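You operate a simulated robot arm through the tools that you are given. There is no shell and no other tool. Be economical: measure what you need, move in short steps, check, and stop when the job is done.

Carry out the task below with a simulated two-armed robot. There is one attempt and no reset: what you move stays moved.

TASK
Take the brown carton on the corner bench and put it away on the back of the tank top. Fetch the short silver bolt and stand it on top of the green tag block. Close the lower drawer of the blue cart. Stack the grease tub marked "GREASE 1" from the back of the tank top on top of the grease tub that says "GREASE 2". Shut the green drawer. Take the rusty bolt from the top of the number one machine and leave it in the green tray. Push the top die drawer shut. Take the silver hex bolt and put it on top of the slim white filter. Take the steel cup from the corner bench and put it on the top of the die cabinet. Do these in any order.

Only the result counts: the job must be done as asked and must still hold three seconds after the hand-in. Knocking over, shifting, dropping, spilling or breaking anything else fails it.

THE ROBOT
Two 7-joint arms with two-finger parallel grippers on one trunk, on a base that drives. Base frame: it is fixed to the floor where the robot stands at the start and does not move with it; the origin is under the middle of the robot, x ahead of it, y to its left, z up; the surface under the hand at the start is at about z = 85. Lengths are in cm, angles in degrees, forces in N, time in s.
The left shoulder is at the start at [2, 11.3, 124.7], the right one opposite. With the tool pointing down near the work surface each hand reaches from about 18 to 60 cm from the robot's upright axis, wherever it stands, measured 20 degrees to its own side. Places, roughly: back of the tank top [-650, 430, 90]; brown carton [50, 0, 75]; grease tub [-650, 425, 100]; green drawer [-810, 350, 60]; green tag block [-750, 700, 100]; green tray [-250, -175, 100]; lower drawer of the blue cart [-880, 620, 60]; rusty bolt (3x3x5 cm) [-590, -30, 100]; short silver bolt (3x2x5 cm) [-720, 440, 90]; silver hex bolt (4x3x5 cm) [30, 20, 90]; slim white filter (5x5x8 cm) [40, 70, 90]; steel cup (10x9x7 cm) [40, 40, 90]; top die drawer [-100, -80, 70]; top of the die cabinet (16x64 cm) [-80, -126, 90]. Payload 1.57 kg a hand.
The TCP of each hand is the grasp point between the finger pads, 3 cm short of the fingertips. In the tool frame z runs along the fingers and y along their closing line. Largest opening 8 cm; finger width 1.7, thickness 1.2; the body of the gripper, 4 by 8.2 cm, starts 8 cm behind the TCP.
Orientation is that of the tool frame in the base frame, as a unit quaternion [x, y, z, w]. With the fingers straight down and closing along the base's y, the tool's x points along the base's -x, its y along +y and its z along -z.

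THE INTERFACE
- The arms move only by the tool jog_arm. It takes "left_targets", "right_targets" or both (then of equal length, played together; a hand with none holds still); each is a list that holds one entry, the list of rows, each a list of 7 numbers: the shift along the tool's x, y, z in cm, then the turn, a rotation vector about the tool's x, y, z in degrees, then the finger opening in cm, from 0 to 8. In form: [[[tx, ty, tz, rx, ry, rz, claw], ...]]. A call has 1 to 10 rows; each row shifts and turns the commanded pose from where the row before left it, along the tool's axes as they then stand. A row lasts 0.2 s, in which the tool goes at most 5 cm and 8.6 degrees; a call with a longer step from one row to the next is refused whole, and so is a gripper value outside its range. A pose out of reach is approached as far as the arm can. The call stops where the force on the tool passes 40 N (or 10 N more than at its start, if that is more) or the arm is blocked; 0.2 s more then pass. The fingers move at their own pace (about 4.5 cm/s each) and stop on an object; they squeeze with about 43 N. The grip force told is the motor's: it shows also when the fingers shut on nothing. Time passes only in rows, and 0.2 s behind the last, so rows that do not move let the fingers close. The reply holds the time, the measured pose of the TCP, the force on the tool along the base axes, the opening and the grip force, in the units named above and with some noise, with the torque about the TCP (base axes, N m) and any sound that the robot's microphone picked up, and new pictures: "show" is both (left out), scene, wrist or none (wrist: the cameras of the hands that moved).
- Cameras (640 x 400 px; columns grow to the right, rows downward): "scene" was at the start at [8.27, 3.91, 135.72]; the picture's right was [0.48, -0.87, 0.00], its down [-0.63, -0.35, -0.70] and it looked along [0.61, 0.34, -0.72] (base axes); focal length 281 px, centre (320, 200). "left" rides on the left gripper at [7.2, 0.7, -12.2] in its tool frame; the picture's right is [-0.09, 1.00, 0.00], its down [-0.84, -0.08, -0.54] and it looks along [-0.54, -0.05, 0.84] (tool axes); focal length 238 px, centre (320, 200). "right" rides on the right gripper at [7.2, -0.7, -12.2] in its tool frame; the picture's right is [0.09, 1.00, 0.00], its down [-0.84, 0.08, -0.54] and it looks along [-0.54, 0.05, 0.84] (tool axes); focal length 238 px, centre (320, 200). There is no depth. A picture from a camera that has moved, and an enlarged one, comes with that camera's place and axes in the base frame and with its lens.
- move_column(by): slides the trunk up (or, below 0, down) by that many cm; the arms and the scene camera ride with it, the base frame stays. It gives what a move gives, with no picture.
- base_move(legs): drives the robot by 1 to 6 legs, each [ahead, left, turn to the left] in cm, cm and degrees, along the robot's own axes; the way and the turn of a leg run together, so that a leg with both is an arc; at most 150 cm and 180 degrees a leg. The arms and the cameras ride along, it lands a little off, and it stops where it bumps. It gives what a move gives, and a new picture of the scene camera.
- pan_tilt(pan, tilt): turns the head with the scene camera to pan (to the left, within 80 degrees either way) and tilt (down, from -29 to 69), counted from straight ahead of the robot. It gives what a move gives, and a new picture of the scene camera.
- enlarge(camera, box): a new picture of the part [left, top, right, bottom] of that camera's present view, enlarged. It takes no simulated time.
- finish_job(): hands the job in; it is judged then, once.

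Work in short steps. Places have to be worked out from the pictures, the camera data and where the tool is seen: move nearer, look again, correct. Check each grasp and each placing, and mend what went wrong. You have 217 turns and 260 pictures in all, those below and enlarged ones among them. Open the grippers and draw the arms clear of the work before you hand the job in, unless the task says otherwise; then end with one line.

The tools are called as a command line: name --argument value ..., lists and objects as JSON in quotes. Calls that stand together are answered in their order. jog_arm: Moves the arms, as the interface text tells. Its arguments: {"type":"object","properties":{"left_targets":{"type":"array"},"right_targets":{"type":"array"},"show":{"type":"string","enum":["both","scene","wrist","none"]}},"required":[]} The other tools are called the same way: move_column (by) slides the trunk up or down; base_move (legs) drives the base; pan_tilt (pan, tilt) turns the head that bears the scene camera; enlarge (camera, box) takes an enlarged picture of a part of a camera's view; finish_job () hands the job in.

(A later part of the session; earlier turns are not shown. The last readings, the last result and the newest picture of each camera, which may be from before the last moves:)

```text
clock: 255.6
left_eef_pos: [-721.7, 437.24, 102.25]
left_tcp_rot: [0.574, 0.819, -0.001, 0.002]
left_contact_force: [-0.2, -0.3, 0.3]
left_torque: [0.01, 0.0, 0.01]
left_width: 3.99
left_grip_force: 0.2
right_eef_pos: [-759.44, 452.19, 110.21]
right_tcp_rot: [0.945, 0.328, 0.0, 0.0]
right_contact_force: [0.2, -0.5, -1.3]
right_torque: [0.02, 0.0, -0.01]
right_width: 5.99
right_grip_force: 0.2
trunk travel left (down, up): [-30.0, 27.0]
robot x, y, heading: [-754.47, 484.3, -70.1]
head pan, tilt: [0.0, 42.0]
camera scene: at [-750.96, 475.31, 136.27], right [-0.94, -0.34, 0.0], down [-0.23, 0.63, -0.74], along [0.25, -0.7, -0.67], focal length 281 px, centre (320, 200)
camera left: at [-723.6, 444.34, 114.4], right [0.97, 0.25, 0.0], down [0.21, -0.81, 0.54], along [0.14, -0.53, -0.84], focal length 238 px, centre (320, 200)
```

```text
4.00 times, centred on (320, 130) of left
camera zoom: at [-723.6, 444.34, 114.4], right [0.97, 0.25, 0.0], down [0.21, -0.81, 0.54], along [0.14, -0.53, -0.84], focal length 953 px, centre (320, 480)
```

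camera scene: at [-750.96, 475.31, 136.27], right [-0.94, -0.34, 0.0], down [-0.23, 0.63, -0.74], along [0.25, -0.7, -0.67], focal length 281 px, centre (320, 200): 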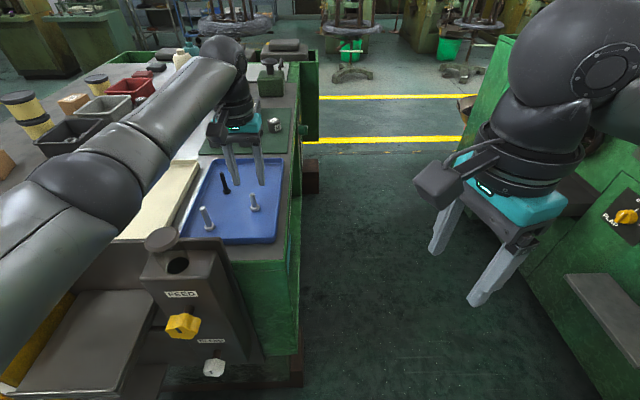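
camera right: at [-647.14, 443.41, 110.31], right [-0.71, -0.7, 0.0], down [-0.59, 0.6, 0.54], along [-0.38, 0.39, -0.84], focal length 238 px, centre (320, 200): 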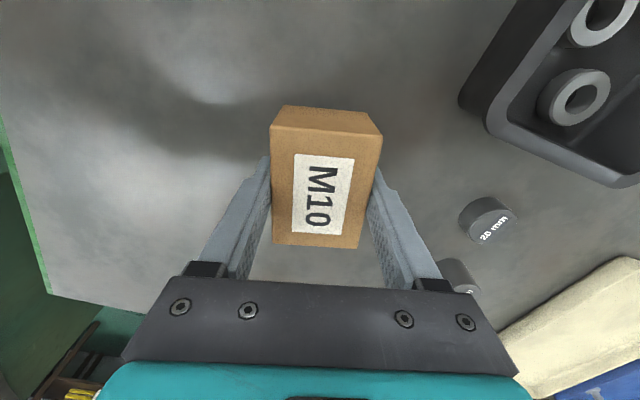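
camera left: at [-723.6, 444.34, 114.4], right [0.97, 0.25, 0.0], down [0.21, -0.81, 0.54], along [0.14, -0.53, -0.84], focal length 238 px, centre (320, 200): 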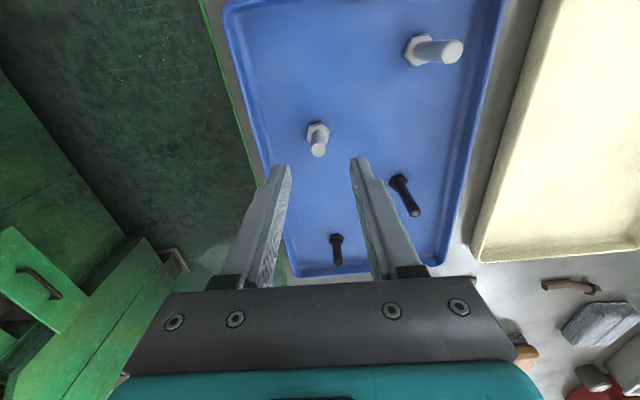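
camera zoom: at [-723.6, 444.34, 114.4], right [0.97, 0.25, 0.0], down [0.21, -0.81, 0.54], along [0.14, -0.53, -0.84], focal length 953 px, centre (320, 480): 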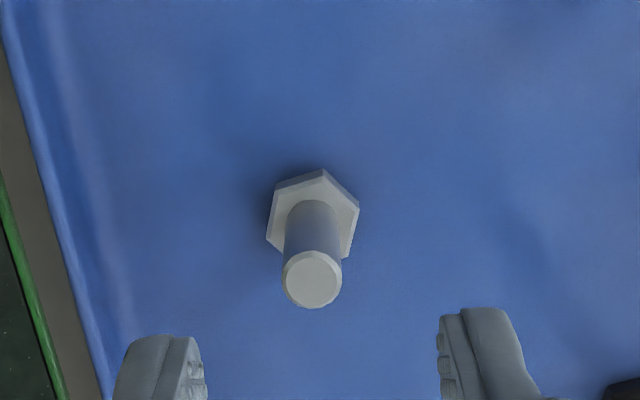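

The bolt is at ≈ [-721.95, 437.65]. I correct by 0.46 toward me, descend to z ≈ 96.7 and close on the shank.

jog_arm --left_targets '[[[0.46, -0.1, 2.5, 0, 0, 0, 4], [0, 0, 3.0, 0, 0, 0, 4], [0, 0, 0, 0, 0, 0, 4], [0, 0, 0, 0, 0, 0, 0], [0, 0, 0, 0, 0, 0, 0], [0, 0, 0, 0, 0, 0, 0]]]' --show "wrist"

```text
clock: 257.0
left_eef_pos: [-722.02, 437.59, 96.61]
left_tcp_rot: [0.574, 0.819, 0.001, 0.002]
left_contact_force: [0.2, 0.0, -0.3]
left_torque: [0.02, 0.02, 0.01]
left_width: 1.06
left_grip_force: 23.9
right_eef_pos: [-759.57, 452.21, 110.33]
right_tcp_rot: [0.945, 0.328, 0.0, 0.0]
right_contact_force: [0.0, -0.7, -0.1]
right_torque: [0.0, -0.01, -0.01]
right_width: 6.01
right_grip_force: 0.0
trunk travel left (down, up): [-30.0, 27.0]
robot x, y, heading: [-754.04, 483.65, -69.9]
head pan, tilt: [0.0, 42.0]
camera left: at [-723.94, 444.58, 108.82], right [0.97, 0.25, 0.0], down [0.21, -0.81, 0.54], along [0.14, -0.53, -0.84], focal length 238 px, centre (320, 200)
```

left: 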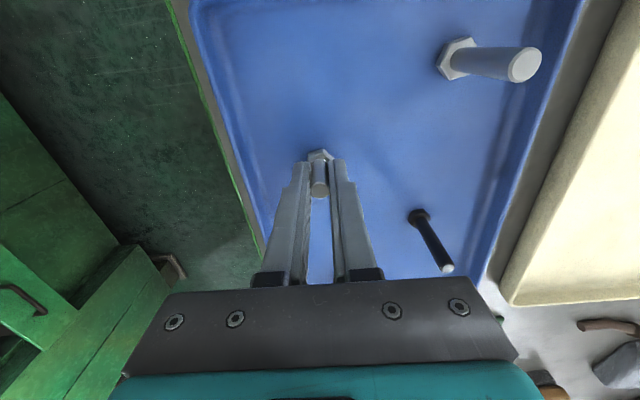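

Gripped (1.06). I lift the bolt, retract, and look at the machine's face for the green drawer.

jog_arm --left_targets '[[[0, 0, -3, 0, 0, 0, 0], [0, 0, -4.7, 0, 0, 0, 0], [0, 0, -4.7, 0, 0, 0, 0], [0, 0, -4.7, 0, 0, 0, 0], [4.8, 0, -1, 0, 0, 0, 0], [4.8, 0, 0, 0, 0, 0, 0], [4.8, 0, 0, 0, 0, 0, 0], [4.8, 0, 0, 0, 0, 0, 0], [4.8, 0, 0, 0, 0, 0, 0]]]' --show "wrist"

pan_tilt --pan -45 --tilt 30

```text
clock: 259.0
left_eef_pos: [-730.35, 460.62, 114.7]
left_tcp_rot: [0.574, 0.819, 0.001, 0.001]
left_contact_force: [0.5, 1.0, -0.2]
left_torque: [0.0, -0.01, -0.02]
left_width: 1.06
left_grip_force: 27.7
right_eef_pos: [-759.63, 452.38, 110.19]
right_tcp_rot: [0.945, 0.328, 0.0, 0.0]
right_contact_force: [0.2, -0.8, 0.1]
right_torque: [-0.01, 0.02, -0.04]
right_width: 6.0
right_grip_force: 0.0
trunk travel left (down, up): [-30.0, 27.0]
robot x, y, heading: [-754.08, 483.87, -69.9]
head pan, tilt: [0.0, 42.0]
camera left: at [-732.12, 467.72, 126.84], right [0.97, 0.25, 0.0], down [0.21, -0.81, 0.54], along [0.14, -0.52, -0.84], focal length 238 px, centre (320, 200)
```

left: 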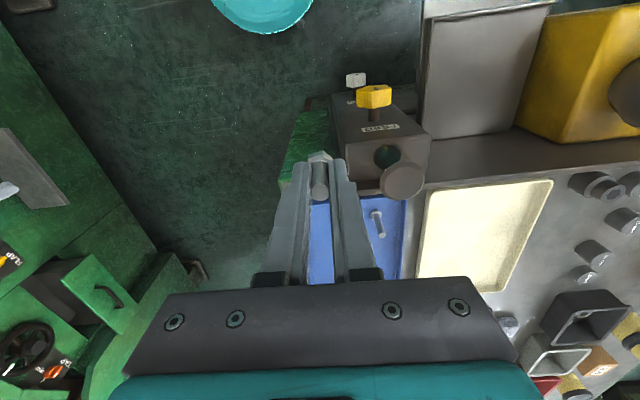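

```text
clock: 260.1
left_eef_pos: [-730.19, 460.42, 114.58]
left_tcp_rot: [0.574, 0.819, 0.001, 0.001]
left_contact_force: [0.4, 0.5, -0.7]
left_torque: [0.01, 0.02, 0.0]
left_width: 1.07
left_grip_force: 28.4
right_eef_pos: [-759.53, 452.18, 110.15]
right_tcp_rot: [0.945, 0.328, -0.001, -0.001]
right_contact_force: [0.8, -0.6, 0.2]
right_torque: [0.01, 0.04, -0.01]
right_width: 6.01
right_grip_force: 0.0
trunk travel left (down, up): [-30.0, 27.0]
robot x, y, heading: [-754.09, 484.19, -70.0]
head pan, tilt: [-45.0, 30.0]
camera scene: at [-757.62, 474.95, 138.1], right [-0.91, 0.42, 0.0], down [0.21, 0.45, -0.87], along [-0.37, -0.79, -0.5], focal length 281 px, centre (320, 200)
```

scene: 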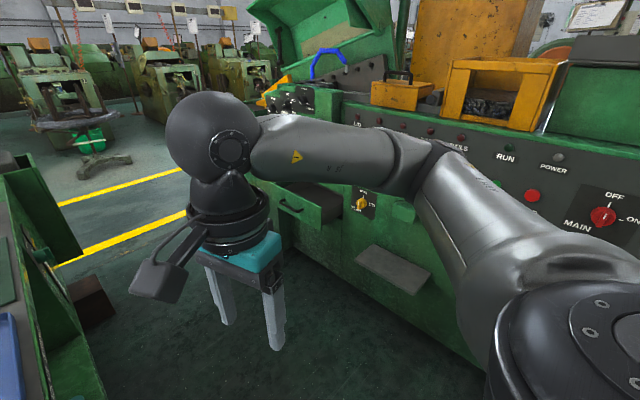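

The open green drawer is on the machine face opposite the tank end. I turn to face that machine, go ahead 44 to mid-passage and look before strafing left.

base_move --legs '[[0, 0, -88], [44, 0, 0], [0, 40, 0]]'

pan_tilt --pan 25 --tilt 40

```text
clock: 268.6
left_eef_pos: [-802.06, 405.86, 114.58]
left_tcp_rot: [0.981, 0.195, -0.001, 0.001]
left_contact_force: [0.4, 0.3, -0.6]
left_torque: [0.0, -0.01, 0.0]
left_width: 1.04
left_grip_force: 28.7
right_eef_pos: [-811.65, 434.6, 110.22]
right_tcp_rot: [0.91, -0.415, 0.001, -0.001]
right_contact_force: [-0.1, 1.3, -0.7]
right_torque: [0.01, -0.01, -0.02]
right_width: 6.02
right_grip_force: 0.0
trunk travel left (down, up): [-30.0, 27.0]
robot x, y, heading: [-779.7, 431.08, -157.2]
head pan, tilt: [-45.0, 30.0]
camera scene: at [-788.61, 434.06, 138.1], right [0.38, 0.93, 0.0], down [0.46, -0.19, -0.87], along [-0.8, 0.33, -0.5], focal length 281 px, centre (320, 200)
```

scene: 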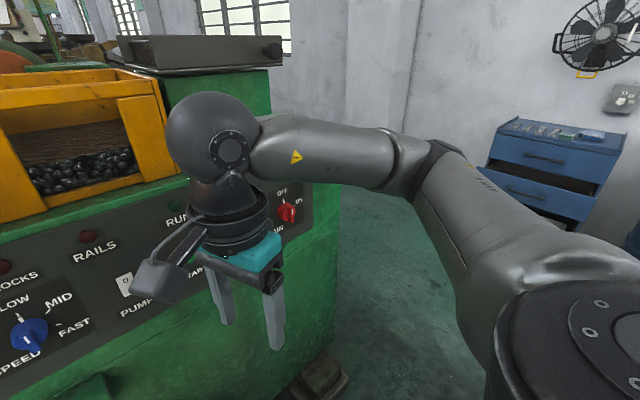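

```text
clock: 270.0
left_eef_pos: [-802.06, 405.84, 114.58]
left_tcp_rot: [0.98, 0.197, -0.001, 0.002]
left_contact_force: [-0.4, 0.1, -0.7]
left_torque: [0.0, -0.01, 0.0]
left_width: 1.07
left_grip_force: 27.9
right_eef_pos: [-811.52, 434.77, 110.19]
right_tcp_rot: [0.909, -0.416, 0.0, -0.001]
right_contact_force: [0.2, 0.7, -0.2]
right_torque: [-0.02, 0.01, -0.03]
right_width: 6.01
right_grip_force: 0.1
trunk travel left (down, up): [-30.0, 27.0]
robot x, y, heading: [-779.65, 430.64, -157.3]
head pan, tilt: [25.0, 40.0]
camera scene: at [-786.0, 424.4, 136.56], right [-0.74, 0.67, 0.0], down [0.43, 0.47, -0.77], along [-0.52, -0.57, -0.64], focal length 281 px, centre (320, 200)
```

scene: 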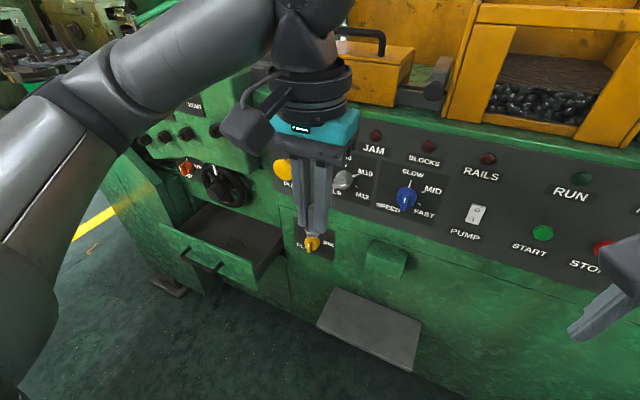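

The green drawer (open ~17 cm) is ahead-left. I strafe left 74 so that the right hand faces it.

base_move --legs '[[0, 74, 0]]'

pan_tilt --pan -10 --tilt 55

```text
clock: 274.0
left_eef_pos: [-773.45, 337.94, 114.71]
left_tcp_rot: [0.98, 0.198, -0.001, 0.001]
left_contact_force: [-0.3, -0.1, 0.3]
left_torque: [0.03, 0.02, 0.01]
left_width: 1.05
left_grip_force: 28.2
right_eef_pos: [-783.09, 366.88, 110.23]
right_tcp_rot: [0.911, -0.412, 0.001, -0.001]
right_contact_force: [-0.1, 0.2, -0.6]
right_torque: [0.0, 0.01, -0.03]
right_width: 6.01
right_grip_force: 0.1
trunk travel left (down, up): [-30.0, 27.0]
robot x, y, heading: [-751.49, 363.18, -156.9]
head pan, tilt: [25.0, 40.0]
camera scene: at [-757.43, 356.61, 136.56], right [-0.74, 0.67, 0.0], down [0.43, 0.48, -0.77], along [-0.51, -0.57, -0.64], focal length 281 px, centre (320, 200)
```

scene: 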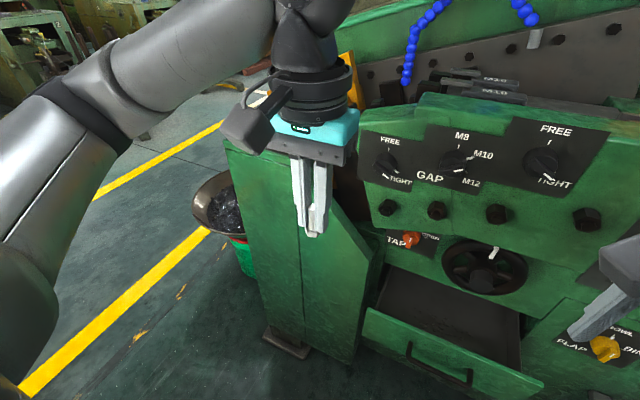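

```text
clock: 275.0
left_eef_pos: [-773.33, 337.99, 114.63]
left_tcp_rot: [0.98, 0.199, -0.001, 0.001]
left_contact_force: [-0.5, 0.3, -0.1]
left_torque: [0.0, -0.01, 0.0]
left_width: 1.07
left_grip_force: 28.2
right_eef_pos: [-783.18, 366.8, 110.03]
right_tcp_rot: [0.911, -0.412, 0.001, -0.002]
right_contact_force: [-0.8, 0.9, 0.7]
right_torque: [-0.01, 0.01, -0.01]
right_width: 6.0
right_grip_force: 0.0
trunk travel left (down, up): [-30.0, 27.0]
robot x, y, heading: [-750.84, 363.3, -157.2]
head pan, tilt: [-10.0, 55.0]
camera scene: at [-758.78, 361.34, 134.5], right [-0.23, 0.97, 0.0], down [0.8, 0.18, -0.57], along [-0.56, -0.13, -0.82], focal length 281 px, centre (320, 200)
```

scene: 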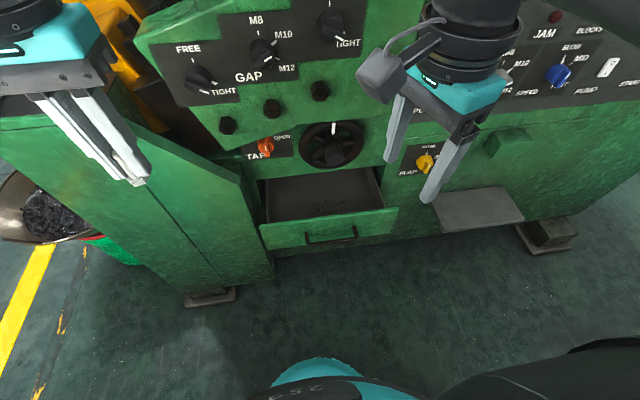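

The drawer panel spans z ≈ 52–67, center lateral; I'll push right of its handle. I rotate the right hand back square and lower the trunk 25 cm.

jog_arm --right_targets '[[[0, 0, 0, 0, 0, -8, 3], [0, 0, 0, 0, 0, -8, 3], [0, 0, 0, 0, 0, -8, 0], [0, 0, 0, 0, 0, -8, 0], [0, 0, 0, 0, 0, -8, 0], [0, 0, 0, 0, 0, -8, 0], [0, 0, 0, 0, 0, -8, 0], [0, 0, 0, 0, 0, -8, 0], [0, 0, 0, 0, 0, -8, 0], [2, -4.5, 0, 0, 0, 0, 0]]]' --show "none"

move_column --by -25

jog_arm --right_targets '[[[0, -4, 4, 0, 0, 0, 0], [0, 0, 4.8, 0, 0, 0, 0], [0, 0, 4.8, 0, 0, 0, 0], [0, 0, 4.8, 0, 0, 0, 0], [0, 0, 0, 0, -8, 0, 0], [0, 0, 0, 0, -8, 0, 0], [0, 0, 0, 0, -8, 0, 0], [0, 0, 0, 0, -8, 0, 0], [0, 0, 0, 0, -8, 0, 0]]]' --show "both"

```text
clock: 277.2
left_eef_pos: [-773.25, 338.12, 114.66]
left_tcp_rot: [0.98, 0.199, -0.002, 0.002]
left_contact_force: [0.1, 0.2, -1.1]
left_torque: [-0.02, -0.02, 0.01]
left_width: 1.04
left_grip_force: 28.4
right_eef_pos: [-783.36, 371.75, 110.18]
right_tcp_rot: [0.979, 0.202, 0.0, 0.0]
right_contact_force: [-0.1, -0.1, -1.1]
right_torque: [-0.03, 0.0, -0.01]
right_width: 0.0
right_grip_force: 20.9
trunk travel left (down, up): [-30.0, 27.0]
robot x, y, heading: [-750.9, 363.26, -157.1]
head pan, tilt: [-10.0, 55.0]
```

```text
clock: 279.8
left_eef_pos: [-773.27, 338.04, 89.6]
left_tcp_rot: [0.98, 0.198, 0.0, 0.002]
left_contact_force: [0.3, -0.3, -0.8]
left_torque: [0.01, 0.02, -0.01]
left_width: 1.05
left_grip_force: 28.3
right_eef_pos: [-783.25, 371.49, 85.23]
right_tcp_rot: [0.979, 0.202, 0.001, -0.001]
right_contact_force: [0.5, 0.1, 0.0]
right_torque: [0.0, 0.03, 0.01]
right_width: 0.0
right_grip_force: 21.2
trunk travel left (down, up): [-5.0, 52.0]
robot x, y, heading: [-750.81, 363.7, -156.7]
head pan, tilt: [-10.0, 55.0]
```

```text
refused: row 1 steps farther than a row can; nothing moved
```

jog_arm --right_targets '[[[0, -4, 2, 0, 0, 0, 0], [0, 0, 4.8, 0, 0, 0, 0], [0, 0, 4.8, 0, 0, 0, 0], [0, 0, 4.8, 0, 0, 0, 0], [0, 0, 4, 0, 0, 0, 0], [0, 0, 0, 0, -8, 0, 0], [0, 0, 0, 0, -8, 0, 0], [0, 0, 0, 0, -8, 0, 0], [0, 0, 0, 0, -8, 0, 0], [0, 0, 0, 0, -8, 0, 0]]]' --show "both"

```text
clock: 281.9
left_eef_pos: [-773.3, 338.09, 89.71]
left_tcp_rot: [0.98, 0.198, 0.0, 0.001]
left_contact_force: [-0.6, 0.1, -0.2]
left_torque: [-0.03, 0.02, 0.01]
left_width: 1.08
left_grip_force: 27.9
right_eef_pos: [-784.9, 375.29, 64.83]
right_tcp_rot: [0.951, 0.196, -0.236, 0.049]
right_contact_force: [1.2, 0.4, 0.1]
right_torque: [-0.02, 0.04, 0.02]
right_width: 0.0
right_grip_force: 21.5
right hand out of reach, approached as far as the arm can: row 9, 10
trunk travel left (down, up): [-5.0, 52.0]
robot x, y, heading: [-750.64, 363.11, -157.1]
head pan, tilt: [-10.0, 55.0]
camera scene: at [-758.78, 361.34, 109.49], right [-0.23, 0.97, 0.0], down [0.8, 0.18, -0.57], along [-0.56, -0.13, -0.82], focal length 281 px, centre (320, 200)
camera right: at [-774.05, 380.66, 72.3], right [0.47, -0.88, -0.04], down [-0.42, -0.26, 0.87], along [-0.78, -0.39, -0.49], focal length 238 px, centre (320, 200)
```

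scene: 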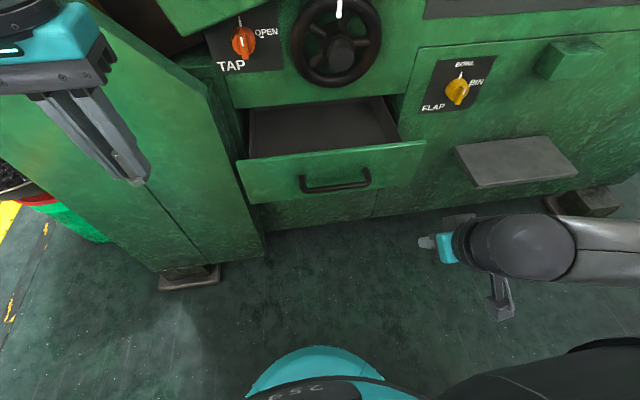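
right: 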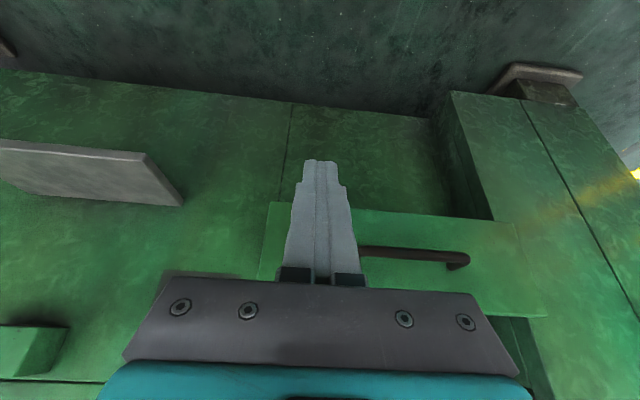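

The right hand faces the panel right of the handle (tilt ~28°). I retract the left hand 8 cm and up, drive ahead 10, then push.

jog_arm --left_targets '[[[4, 0, -3, 0, 0, 0, 0], [4, 0, -3, 0, 0, 0, 0], [0, 0, -3, 0, 0, 0, 0]]]' --show "none"

base_move --legs '[[10, 0, 0]]'

jog_arm --right_targets '[[[-1.77, 0, 0.94, 0, 0, 0, 0], [-1.77, 0, 0.94, 0, 0, 0, 0], [-1.77, 0, 0.94, 0, 0, 0, 0], [-1.77, 0, 0.94, 0, 0, 0, 0], [-1.77, 0, 0.94, 0, 0, 0, 0], [-1.77, 0, 0.94, 0, 0, 0, 0]]]' --show "both"

```text
clock: 282.8
left_eef_pos: [-766.03, 341.37, 98.81]
left_tcp_rot: [0.98, 0.2, -0.002, 0.002]
left_contact_force: [0.1, -1.1, -0.3]
left_torque: [-0.03, -0.02, -0.01]
left_width: 1.05
left_grip_force: 28.5
right_eef_pos: [-785.08, 375.26, 64.73]
right_tcp_rot: [0.951, 0.196, -0.236, 0.047]
right_contact_force: [-0.2, -0.2, -0.4]
right_torque: [0.01, -0.03, -0.03]
right_width: 0.0
right_grip_force: 21.2
trunk travel left (down, up): [-5.0, 52.0]
robot x, y, heading: [-751.06, 363.63, -156.9]
head pan, tilt: [-10.0, 55.0]
```

```text
clock: 283.9
left_eef_pos: [-775.11, 337.36, 98.5]
left_tcp_rot: [0.98, 0.198, -0.001, 0.003]
left_contact_force: [-0.2, 0.1, 0.2]
left_torque: [0.0, -0.03, 0.02]
left_width: 1.06
left_grip_force: 28.2
right_eef_pos: [-794.12, 371.37, 64.86]
right_tcp_rot: [0.951, 0.196, -0.235, 0.049]
right_contact_force: [-0.1, -0.7, 0.2]
right_torque: [0.0, 0.02, -0.01]
right_width: 0.02
right_grip_force: 21.2
trunk travel left (down, up): [-5.0, 52.0]
robot x, y, heading: [-760.27, 359.67, -156.7]
head pan, tilt: [-10.0, 55.0]
camera scene: at [-767.96, 357.44, 109.49], right [-0.23, 0.97, 0.0], down [0.8, 0.18, -0.57], along [-0.56, -0.13, -0.82], focal length 281 px, centre (320, 200)
```

scene: 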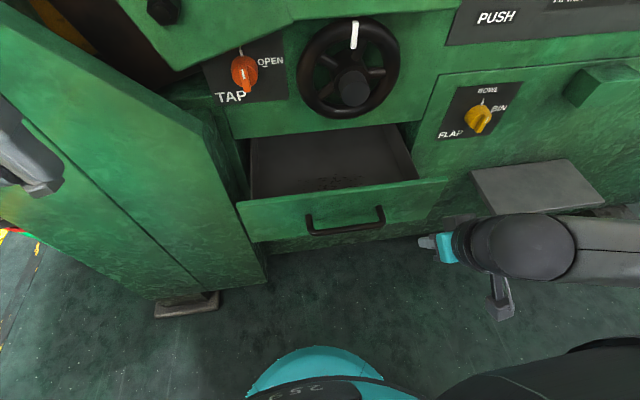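

```text
clock: 285.3
left_eef_pos: [-775.2, 337.37, 98.64]
left_tcp_rot: [0.98, 0.198, -0.001, 0.002]
left_contact_force: [0.6, -0.5, -0.1]
left_torque: [-0.01, 0.0, -0.02]
left_width: 1.05
left_grip_force: 28.2
right_eef_pos: [-805.23, 366.59, 64.89]
right_tcp_rot: [0.95, 0.196, -0.236, 0.048]
right_contact_force: [-0.8, -0.7, -0.2]
right_torque: [0.02, 0.0, 0.01]
right_width: 0.0
right_grip_force: 21.5
trunk travel left (down, up): [-5.0, 52.0]
robot x, y, heading: [-760.47, 359.42, -157.0]
head pan, tilt: [-10.0, 55.0]
camera scene: at [-767.96, 357.44, 109.49], right [-0.23, 0.97, 0.0], down [0.8, 0.18, -0.57], along [-0.56, -0.13, -0.82], focal length 281 px, centre (320, 200)
camera right: at [-794.3, 372.03, 72.45], right [0.47, -0.88, -0.04], down [-0.41, -0.26, 0.87], along [-0.78, -0.39, -0.49], focal length 238 px, centre (320, 200)
```

scene: 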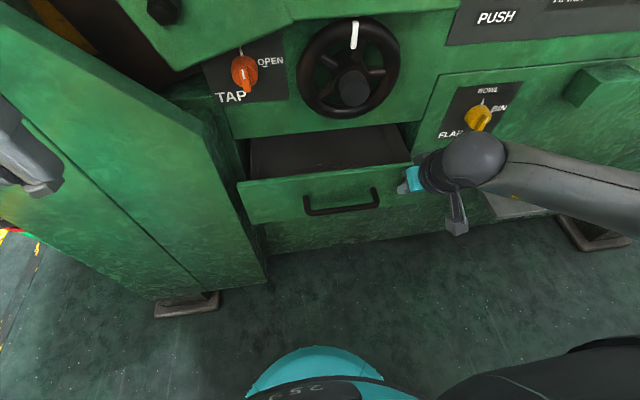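
right: 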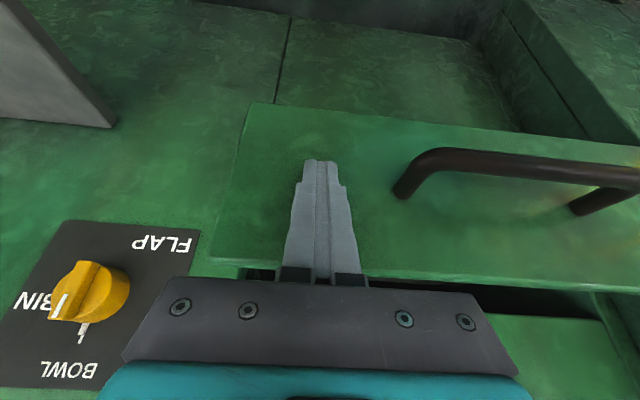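

Pushing works; the knob is clear of the hand. I continue gently.

jog_arm --right_targets '[[[-1.5, 0, 0.8, 0, 0, 0, 0], [-1.5, 0, 0.8, 0, 0, 0, 0], [-1.5, 0, 0.8, 0, 0, 0, 0], [-1.5, 0, 0.8, 0, 0, 0, 0], [-1.5, 0, 0.8, 0, 0, 0, 0], [-1.0, 0, 0.53, 0, 0, 0, 0]]]' --show "both"

```text
clock: 286.7
left_eef_pos: [-775.09, 337.3, 98.57]
left_tcp_rot: [0.98, 0.198, -0.001, 0.002]
left_contact_force: [-0.8, 0.5, -0.9]
left_torque: [0.0, -0.02, 0.01]
left_width: 1.06
left_grip_force: 28.4
right_eef_pos: [-813.99, 362.65, 64.84]
right_tcp_rot: [0.95, 0.196, -0.237, 0.049]
right_contact_force: [1.0, -0.4, -0.4]
right_torque: [0.02, -0.09, 0.02]
right_width: 0.02
right_grip_force: 21.5
trunk travel left (down, up): [-5.0, 52.0]
robot x, y, heading: [-760.17, 359.41, -157.1]
head pan, tilt: [-10.0, 55.0]
camera scene: at [-767.95, 357.44, 109.49], right [-0.23, 0.97, 0.0], down [0.8, 0.18, -0.57], along [-0.56, -0.13, -0.82], focal length 281 px, centre (320, 200)
camera right: at [-803.12, 368.08, 72.36], right [0.47, -0.88, -0.04], down [-0.41, -0.26, 0.87], along [-0.78, -0.39, -0.49], focal length 238 px, centre (320, 200)
```

scene: 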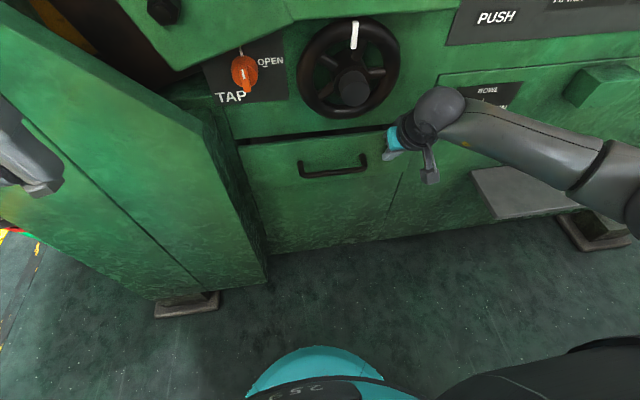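
right: 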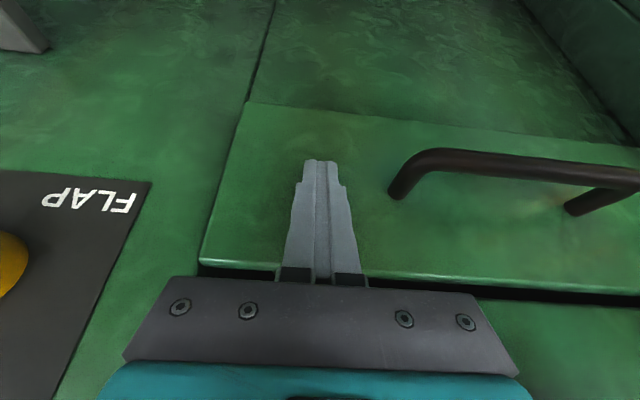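

A small gap may remain; I push until the stop.

jog_arm --right_targets '[[[-0.6, 0, 0.32, 0, 0, 0, 0], [-0.6, 0, 0.32, 0, 0, 0, 0], [-0.6, 0, 0.32, 0, 0, 0, 0], [-0.6, 0, 0.32, 0, 0, 0, 0], [-0.6, 0, 0.32, 0, 0, 0, 0], [-0.6, 0, 0.32, 0, 0, 0, 0]]]' --show "both"

```text
clock: 287.4
left_eef_pos: [-775.11, 337.36, 98.64]
left_tcp_rot: [0.98, 0.199, -0.001, 0.002]
left_contact_force: [-0.8, 0.0, -0.3]
left_torque: [-0.01, -0.02, 0.01]
left_width: 1.06
left_grip_force: 28.0
right_eef_pos: [-814.63, 362.46, 64.14]
right_tcp_rot: [0.953, 0.196, -0.225, 0.046]
right_contact_force: [8.6, 2.9, 1.9]
right_torque: [0.07, -0.12, -0.04]
right_width: 0.02
right_grip_force: 21.3
trunk travel left (down, up): [-5.0, 52.0]
robot x, y, heading: [-759.98, 359.28, -156.9]
head pan, tilt: [-10.0, 55.0]
stopped in row 3 (right hand): the force on the tool passed its limit at 57 N (the readings are from after the stop); the commanded pose is now the measured one
camera scene: at [-767.84, 357.5, 109.49], right [-0.22, 0.97, 0.0], down [0.8, 0.18, -0.57], along [-0.56, -0.13, -0.82], focal length 281 px, centre (320, 200)
camera right: at [-803.93, 367.8, 72.1], right [0.47, -0.88, -0.04], down [-0.43, -0.27, 0.86], along [-0.77, -0.39, -0.51], focal length 238 px, centre (320, 200)
```

scene: 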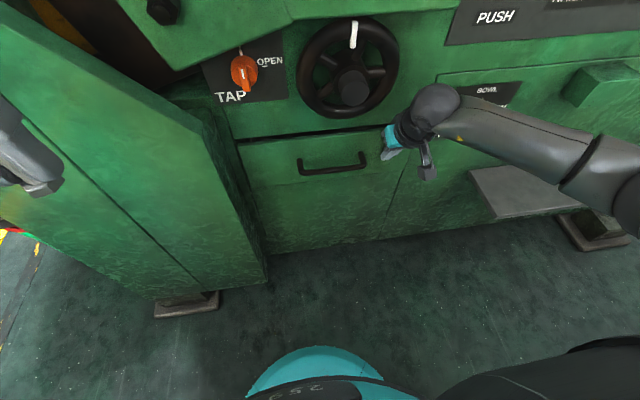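
right: 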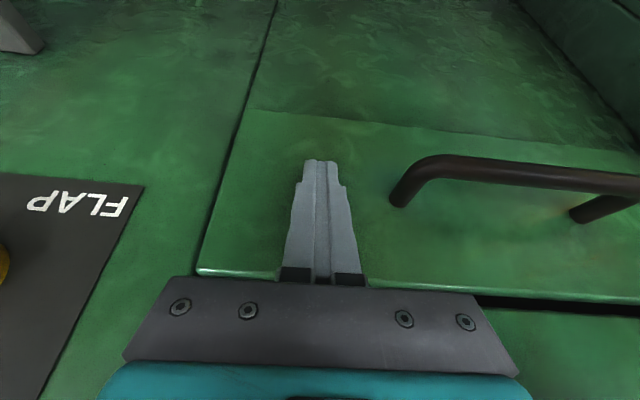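

The green drawer is shut (hit its stop). I retract the right hand, untilt it, and raise the trunk.

jog_arm --right_targets '[[[4.0, 0, -2.0, 0, 0, 0, 0], [4.0, 0, -2.0, 0, 0, 0, 0], [4.0, 0, -2.0, 0, 0, 0, 0], [4.0, 0, -2.0, 0, 0, 0, 0], [3.0, 0, -1.5, 0, 6.65, 0, 0], [0, 0, 0, 0, 6.65, 0, 0], [0, 0, 0, 0, 6.65, 0, 0], [0, 0, 0, 0, 6.65, 0, 0], [0, 0, -4.5, 0, 0, 0, 0], [0, 0, -4.5, 0, 0, 0, 0]]]' --show "none"

move_column --by 25

pan_tilt --pan -40 --tilt 25

```text
clock: 289.6
left_eef_pos: [-775.01, 337.34, 98.66]
left_tcp_rot: [0.98, 0.199, 0.0, 0.002]
left_contact_force: [0.4, -0.3, -0.9]
left_torque: [0.0, 0.01, 0.0]
left_width: 1.08
left_grip_force: 28.3
right_eef_pos: [-795.33, 370.82, 73.49]
right_tcp_rot: [0.979, 0.202, -0.001, 0.0]
right_contact_force: [0.1, -0.5, 0.2]
right_torque: [0.0, -0.03, 0.04]
right_width: 0.0
right_grip_force: 21.2
trunk travel left (down, up): [-5.0, 52.0]
robot x, y, heading: [-760.06, 359.41, -156.9]
head pan, tilt: [-10.0, 55.0]
```

```text
clock: 292.2
left_eef_pos: [-775.16, 337.39, 123.65]
left_tcp_rot: [0.98, 0.199, 0.0, 0.002]
left_contact_force: [0.5, 0.1, -0.8]
left_torque: [0.01, 0.0, 0.0]
left_width: 1.08
left_grip_force: 29.1
right_eef_pos: [-795.32, 370.68, 98.36]
right_tcp_rot: [0.979, 0.202, -0.001, 0.001]
right_contact_force: [-0.4, 0.0, 0.9]
right_torque: [0.0, 0.01, -0.03]
right_width: 0.0
right_grip_force: 21.0
trunk travel left (down, up): [-30.0, 27.0]
robot x, y, heading: [-759.94, 359.49, -157.0]
head pan, tilt: [-10.0, 55.0]
```

```text
clock: 293.1
left_eef_pos: [-775.22, 337.49, 123.56]
left_tcp_rot: [0.98, 0.199, -0.001, 0.003]
left_contact_force: [-0.2, 0.2, -0.4]
left_torque: [0.0, 0.0, 0.0]
left_width: 1.09
left_grip_force: 27.7
right_eef_pos: [-795.28, 370.8, 98.44]
right_tcp_rot: [0.979, 0.202, -0.001, 0.001]
right_contact_force: [0.4, -0.8, -1.2]
right_torque: [0.01, -0.01, -0.01]
right_width: 0.0
right_grip_force: 21.2
trunk travel left (down, up): [-30.0, 27.0]
robot x, y, heading: [-760.06, 359.23, -156.7]
head pan, tilt: [-40.0, 25.0]
camera scene: at [-769.7, 361.78, 138.89], right [0.29, 0.96, 0.0], down [0.4, -0.12, -0.91], along [-0.87, 0.26, -0.42], focal length 281 px, centre (320, 200)
```

scene: 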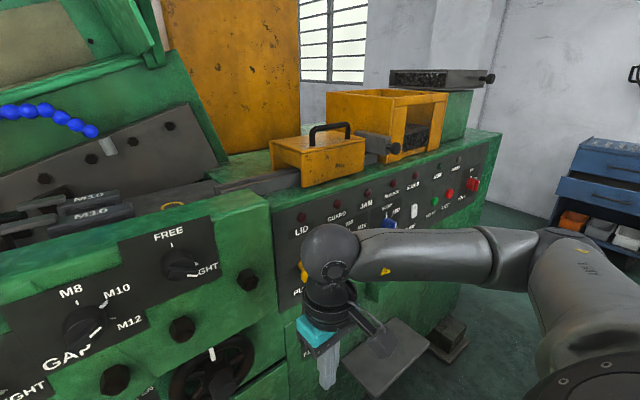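

I back off, go right past the tank, and turn to face the wall side with the blue cart and bench.

base_move --legs '[[-9, 0, 0], [0, -100, 0], [0, -50, 0], [0, 0, -91]]'

pan_tilt --pan 0 --tilt 25

```text
clock: 305.4
left_eef_pos: [-831.94, 516.67, 123.58]
left_tcp_rot: [0.826, -0.563, -0.002, 0.001]
left_contact_force: [-0.5, -0.1, -1.0]
left_torque: [0.04, 0.0, -0.02]
left_width: 1.04
left_grip_force: 28.2
right_eef_pos: [-797.95, 535.95, 98.34]
right_tcp_rot: [0.828, -0.561, -0.001, -0.001]
right_contact_force: [0.4, 0.1, 0.3]
right_torque: [-0.02, -0.03, 0.0]
right_width: 0.02
right_grip_force: 21.4
trunk travel left (down, up): [-30.0, 27.0]
robot x, y, heading: [-810.37, 501.24, 111.6]
head pan, tilt: [-40.0, 25.0]
camera scene: at [-807.44, 510.86, 138.89], right [0.95, -0.32, 0.0], down [-0.13, -0.4, -0.91], along [0.29, 0.86, -0.42], focal length 281 px, centre (320, 200)
```

scene: 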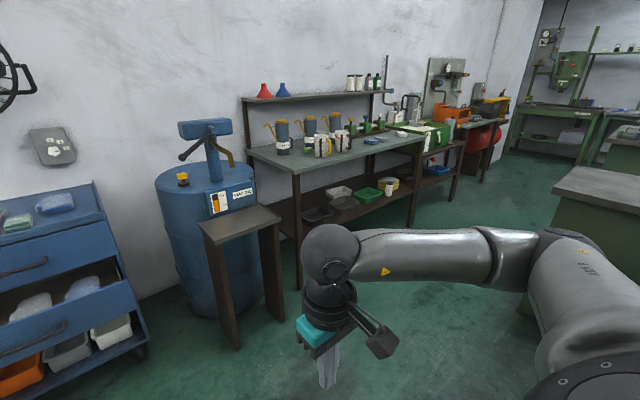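

```text
clock: 306.5
left_eef_pos: [-831.84, 516.72, 123.58]
left_tcp_rot: [0.826, -0.563, -0.002, 0.002]
left_contact_force: [0.5, -0.3, 0.3]
left_torque: [-0.02, -0.01, -0.03]
left_width: 1.03
left_grip_force: 28.7
right_eef_pos: [-798.07, 535.93, 98.38]
right_tcp_rot: [0.828, -0.561, -0.002, -0.001]
right_contact_force: [-0.3, 0.0, -0.4]
right_torque: [0.0, 0.0, 0.0]
right_width: 0.01
right_grip_force: 20.9
trunk travel left (down, up): [-30.0, 27.0]
robot x, y, heading: [-810.14, 501.14, 111.6]
head pan, tilt: [0.0, 25.0]
camera scene: at [-813.74, 510.69, 138.89], right [0.93, 0.37, 0.0], down [0.15, -0.39, -0.91], along [-0.33, 0.84, -0.42], focal length 281 px, centre (320, 200)
```

scene: 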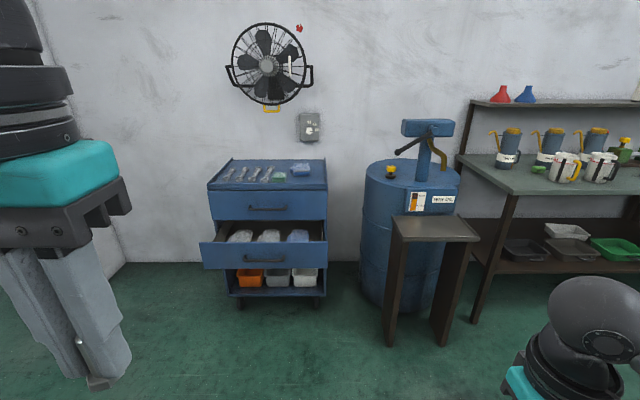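

The blue cart's lower drawer is open, its panel ≈130 cm ahead and to the left. I move left 25 and ahead 60 for a closer look.

base_move --legs '[[0, 25, 0], [60, 0, 0]]'

pan_tilt --pan 0 --tilt 50

```text
clock: 311.3
left_eef_pos: [-877.63, 563.36, 123.63]
left_tcp_rot: [0.83, -0.558, -0.002, 0.001]
left_contact_force: [0.2, 1.1, -0.8]
left_torque: [0.01, 0.0, 0.0]
left_width: 1.08
left_grip_force: 28.9
right_eef_pos: [-844.08, 583.03, 98.32]
right_tcp_rot: [0.831, -0.556, -0.001, 0.0]
right_contact_force: [-0.6, 0.1, 0.2]
right_torque: [-0.02, 0.0, -0.03]
right_width: 0.0
right_grip_force: 21.4
trunk travel left (down, up): [-30.0, 27.0]
robot x, y, heading: [-855.62, 547.78, 112.3]
head pan, tilt: [0.0, 25.0]
camera scene: at [-859.41, 557.53, 138.89], right [0.93, 0.38, 0.0], down [0.16, -0.39, -0.91], along [-0.34, 0.84, -0.42], focal length 281 px, centre (320, 200)
```

scene: 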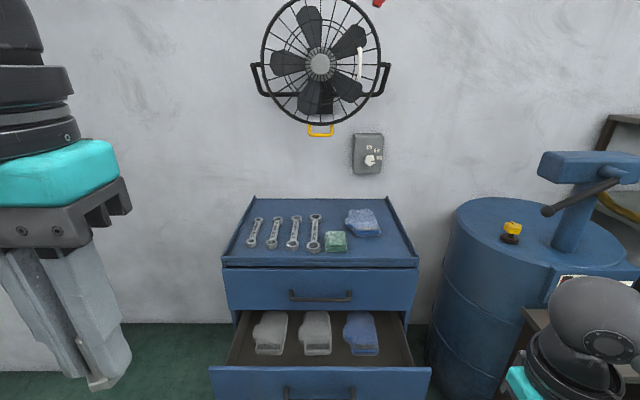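

```text
clock: 312.2
left_eef_pos: [-877.72, 563.36, 123.59]
left_tcp_rot: [0.83, -0.558, -0.002, 0.001]
left_contact_force: [0.9, -0.7, -1.3]
left_torque: [0.01, -0.01, 0.0]
left_width: 1.06
left_grip_force: 28.1
right_eef_pos: [-843.96, 583.02, 98.38]
right_tcp_rot: [0.832, -0.555, -0.001, -0.002]
right_contact_force: [0.0, -0.7, -0.6]
right_torque: [0.0, -0.02, 0.03]
right_width: 0.0
right_grip_force: 21.2
trunk travel left (down, up): [-30.0, 27.0]
robot x, y, heading: [-855.8, 547.91, 112.0]
head pan, tilt: [0.0, 50.0]
camera scene: at [-858.83, 556.09, 135.15], right [0.93, 0.38, 0.0], down [0.29, -0.71, -0.64], along [-0.24, 0.6, -0.77], focal length 281 px, centre (320, 200)
```

scene: 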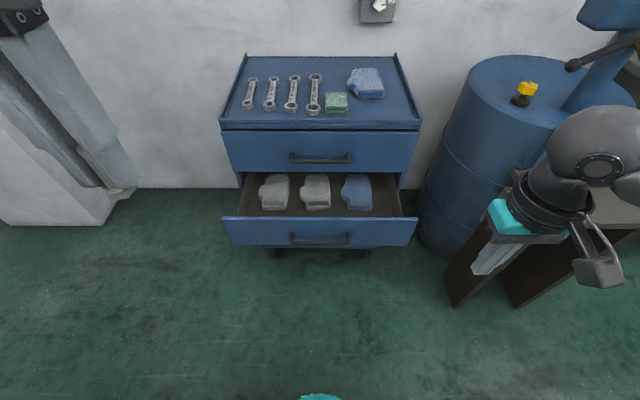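

The drawer panel is straight ahead ≈53 cm from my axis, z ≈ 60–73. I shift the base left 10 and ahead 6, lower the trunk 12 and bring the right hand down, tilted.

base_move --legs '[[0, 10, 0], [6, 0, 0]]'

move_column --by -12

jog_arm --right_targets '[[[2, 0, 4.5, 0, 0, 0, 0], [2, 0, 4.5, 0, 0, 0, 0], [0, 0, 4.5, 0, 0, 0, 0], [0, 0, 4, 0, 0, 0, 0], [0, 0, 0, 0, -8, 0, 0], [0, 0, 0, 0, -8, 0, 0], [0, 0, 0, 0, -8, 0, 0], [0, 0, 0, 0, -8, 0, 0]]]' --show "both"

```text
clock: 313.9
left_eef_pos: [-888.98, 565.16, 123.58]
left_tcp_rot: [0.829, -0.559, -0.001, 0.0]
left_contact_force: [0.5, 0.4, -1.6]
left_torque: [-0.06, -0.01, 0.0]
left_width: 1.06
left_grip_force: 28.2
right_eef_pos: [-855.38, 584.85, 98.35]
right_tcp_rot: [0.832, -0.555, 0.0, -0.001]
right_contact_force: [-0.5, 0.0, -0.7]
right_torque: [-0.01, -0.05, 0.0]
right_width: 0.0
right_grip_force: 21.4
trunk travel left (down, up): [-30.0, 27.0]
robot x, y, heading: [-867.03, 549.77, 112.2]
head pan, tilt: [0.0, 50.0]
camera scene: at [-870.26, 558.03, 135.14], right [0.93, 0.38, 0.0], down [0.29, -0.71, -0.64], along [-0.24, 0.59, -0.77], focal length 281 px, centre (320, 200)
```

scene: 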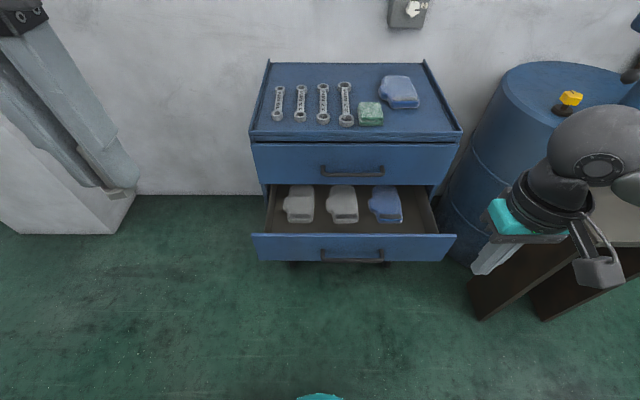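

```text
clock: 315.4
left_eef_pos: [-889.03, 565.14, 111.68]
left_tcp_rot: [0.83, -0.558, -0.002, 0.0]
left_contact_force: [0.1, -0.1, -0.9]
left_torque: [-0.03, 0.0, -0.01]
left_width: 1.06
left_grip_force: 28.7
right_eef_pos: [-855.44, 584.75, 86.44]
right_tcp_rot: [0.831, -0.556, -0.001, -0.001]
right_contact_force: [0.2, -0.4, -0.5]
right_torque: [0.0, 0.03, -0.02]
right_width: 0.0
right_grip_force: 21.7
trunk travel left (down, up): [-18.0, 39.0]
robot x, y, heading: [-866.79, 549.66, 112.3]
head pan, tilt: [0.0, 50.0]
```

```text
clock: 317.2
left_eef_pos: [-888.96, 565.03, 111.64]
left_tcp_rot: [0.829, -0.559, -0.002, 0.0]
left_contact_force: [-0.2, -0.4, -0.8]
left_torque: [0.01, -0.04, 0.0]
left_width: 1.05
left_grip_force: 28.0
right_eef_pos: [-853.94, 581.24, 68.67]
right_tcp_rot: [0.819, -0.547, -0.146, -0.098]
right_contact_force: [-0.5, -0.3, 0.0]
right_torque: [0.01, 0.03, 0.02]
right_width: 0.02
right_grip_force: 21.3
right hand out of reach, approached as far as the arm can: row 7, 8
trunk travel left (down, up): [-18.0, 39.0]
robot x, y, heading: [-867.27, 549.8, 112.1]
head pan, tilt: [0.0, 50.0]
camera scene: at [-870.22, 557.9, 123.15], right [0.93, 0.38, 0.0], down [0.29, -0.71, -0.64], along [-0.24, 0.6, -0.77], focal length 281 px, centre (320, 200)
camera right: at [-848.93, 571.22, 77.87], right [-0.89, -0.46, -0.03], down [-0.3, 0.52, 0.8], along [-0.35, 0.72, -0.6], focal length 238 px, centre (320, 200)
```

scene: 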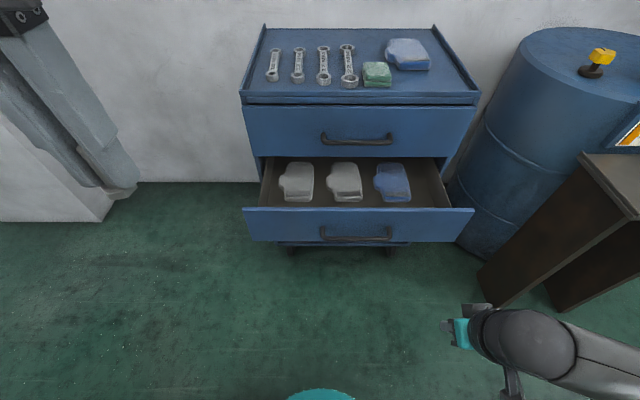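
right: 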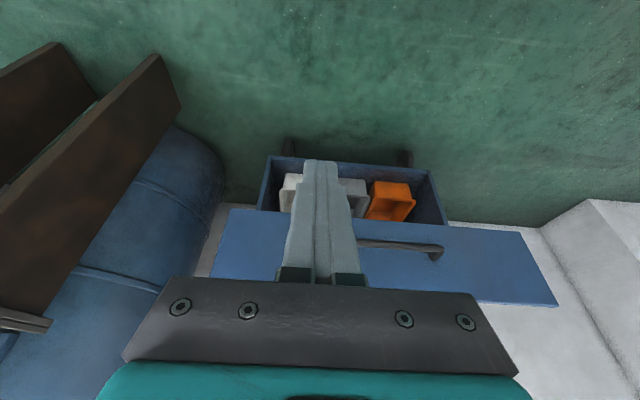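

Triangulating both views, the panel is ≈55 cm ahead with z ≈ 50–65. I lower the trunk 9.5, move forward 12 and add more tilt.

move_column --by -9.5

jog_arm --right_targets '[[[-3.3, 0, 1.25, 0, 0, 0, 0], [-3.3, 0, 1.25, 0, 0, 0, 0], [-3.3, 0, 1.25, 0, 0, 0, 0], [0, 0, 0, 0, -8, 0, 0], [0, 0, 0, 0, -8, 0, 0]]]' --show "both"

```text
clock: 318.5
left_eef_pos: [-889.11, 565.14, 102.04]
left_tcp_rot: [0.829, -0.559, -0.003, 0.0]
left_contact_force: [-0.4, -0.5, -0.7]
left_torque: [-0.02, 0.0, -0.02]
left_width: 1.04
left_grip_force: 28.2
right_eef_pos: [-853.85, 581.13, 59.29]
right_tcp_rot: [0.819, -0.547, -0.146, -0.097]
right_contact_force: [0.1, -0.5, 0.0]
right_torque: [-0.02, 0.0, -0.03]
right_width: 0.03
right_grip_force: 21.1
trunk travel left (down, up): [-8.5, 48.5]
robot x, y, heading: [-867.36, 549.62, 112.4]
head pan, tilt: [0.0, 50.0]
```

```text
clock: 319.7
left_eef_pos: [-889.02, 564.99, 102.1]
left_tcp_rot: [0.829, -0.559, -0.003, 0.001]
left_contact_force: [0.4, 0.6, -0.4]
left_torque: [-0.02, 0.0, 0.01]
left_width: 1.08
left_grip_force: 28.1
right_eef_pos: [-857.88, 591.02, 59.08]
right_tcp_rot: [0.806, -0.539, -0.202, -0.135]
right_contact_force: [-0.3, -0.1, 0.4]
right_torque: [0.02, 0.02, 0.01]
right_width: 0.03
right_grip_force: 21.4
right hand out of reach, approached as far as the arm can: row 5
trunk travel left (down, up): [-8.5, 48.5]
robot x, y, heading: [-867.25, 549.86, 111.8]
head pan, tilt: [0.0, 50.0]
camera scene: at [-870.22, 557.91, 113.65], right [0.93, 0.38, 0.0], down [0.29, -0.71, -0.64], along [-0.24, 0.6, -0.77], focal length 281 px, centre (320, 200)
camera right: at [-852.58, 579.95, 66.67], right [-0.89, -0.46, -0.04], down [-0.26, 0.41, 0.87], along [-0.38, 0.79, -0.49], focal length 238 px, centre (320, 200)
```

scene: 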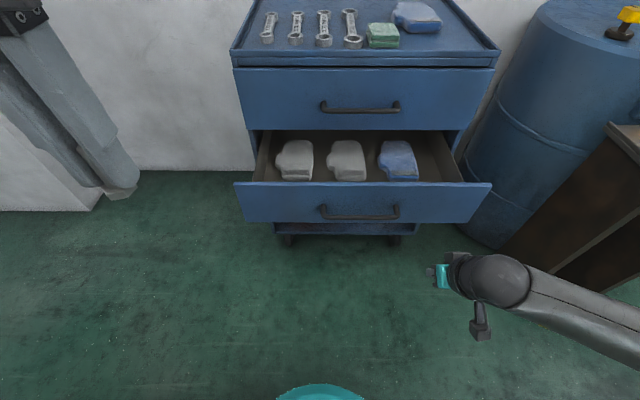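
right: 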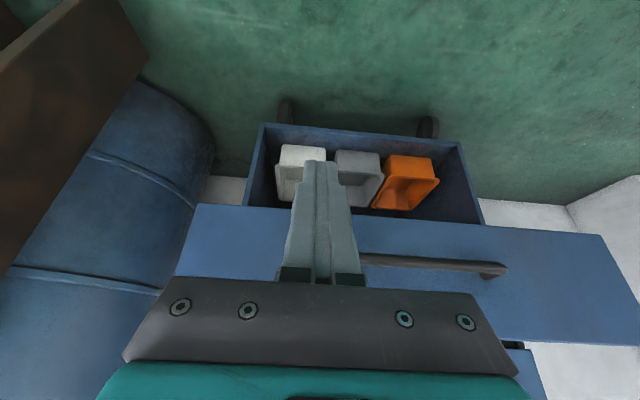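

Aligned right of the handle with the tip at z ≈ 56. I drive ahead 14 and push with the arm.

base_move --legs '[[14, 0, 0]]'

jog_arm --right_targets '[[[-1.75, 0, 0.97, 0, 0, 0, 0], [-1.75, 0, 0.97, 0, 0, 0, 0], [-1.75, 0, 0.97, 0, 0, 0, 0], [-1.75, 0, 0.97, 0, 0, 0, 0]]]' --show "both"

```text
clock: 321.1
left_eef_pos: [-894.34, 578.17, 102.03]
left_tcp_rot: [0.829, -0.559, -0.003, 0.001]
left_contact_force: [1.0, 0.4, -0.9]
left_torque: [0.0, -0.01, 0.03]
left_width: 1.06
left_grip_force: 28.1
right_eef_pos: [-863.2, 603.91, 59.22]
right_tcp_rot: [0.806, -0.539, -0.201, -0.135]
right_contact_force: [0.2, -0.8, -0.7]
right_torque: [0.01, -0.01, 0.0]
right_width: 0.01
right_grip_force: 21.4
trunk travel left (down, up): [-8.5, 48.5]
robot x, y, heading: [-872.66, 562.92, 112.3]
head pan, tilt: [0.0, 50.0]
camera scene: at [-875.56, 571.0, 113.64], right [0.93, 0.38, 0.0], down [0.29, -0.71, -0.64], along [-0.24, 0.6, -0.77], focal length 281 px, centre (320, 200)
```

scene: 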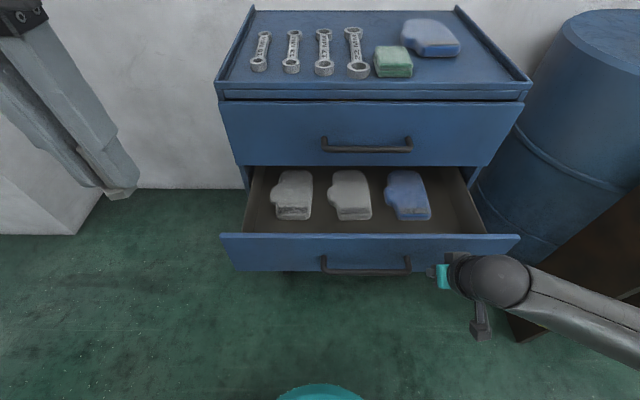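

```text
clock: 322.1
left_eef_pos: [-894.34, 578.22, 102.12]
left_tcp_rot: [0.83, -0.558, -0.002, 0.0]
left_contact_force: [-0.3, 0.4, -0.8]
left_torque: [0.0, -0.02, 0.0]
left_width: 1.06
left_grip_force: 28.2
right_eef_pos: [-866.13, 611.32, 59.04]
right_tcp_rot: [0.806, -0.539, -0.203, -0.135]
right_contact_force: [0.0, -0.3, -0.5]
right_torque: [0.0, -0.02, 0.0]
right_width: 0.0
right_grip_force: 21.5
trunk travel left (down, up): [-8.5, 48.5]
robot x, y, heading: [-872.71, 562.77, 112.1]
head pan, tilt: [0.0, 50.0]
camera scene: at [-875.55, 571.0, 113.64], right [0.93, 0.38, 0.0], down [0.29, -0.71, -0.64], along [-0.24, 0.6, -0.77], focal length 281 px, centre (320, 200)
camera right: at [-860.81, 600.44, 66.48], right [-0.89, -0.46, -0.04], down [-0.26, 0.42, 0.87], along [-0.38, 0.79, -0.49], focal length 238 px, centre (320, 200)
```

scene: 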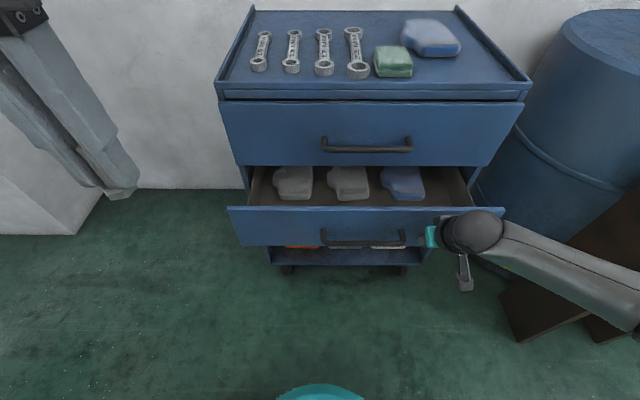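
right: 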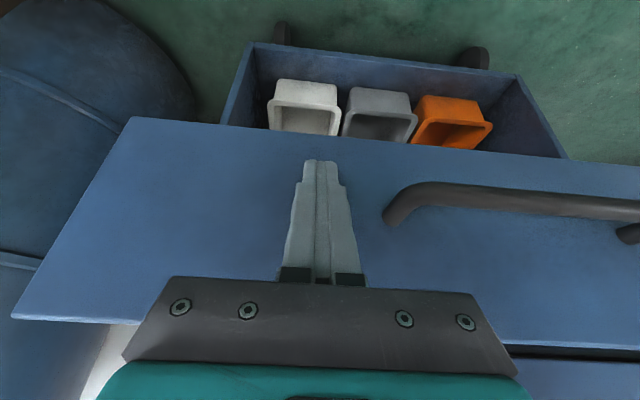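

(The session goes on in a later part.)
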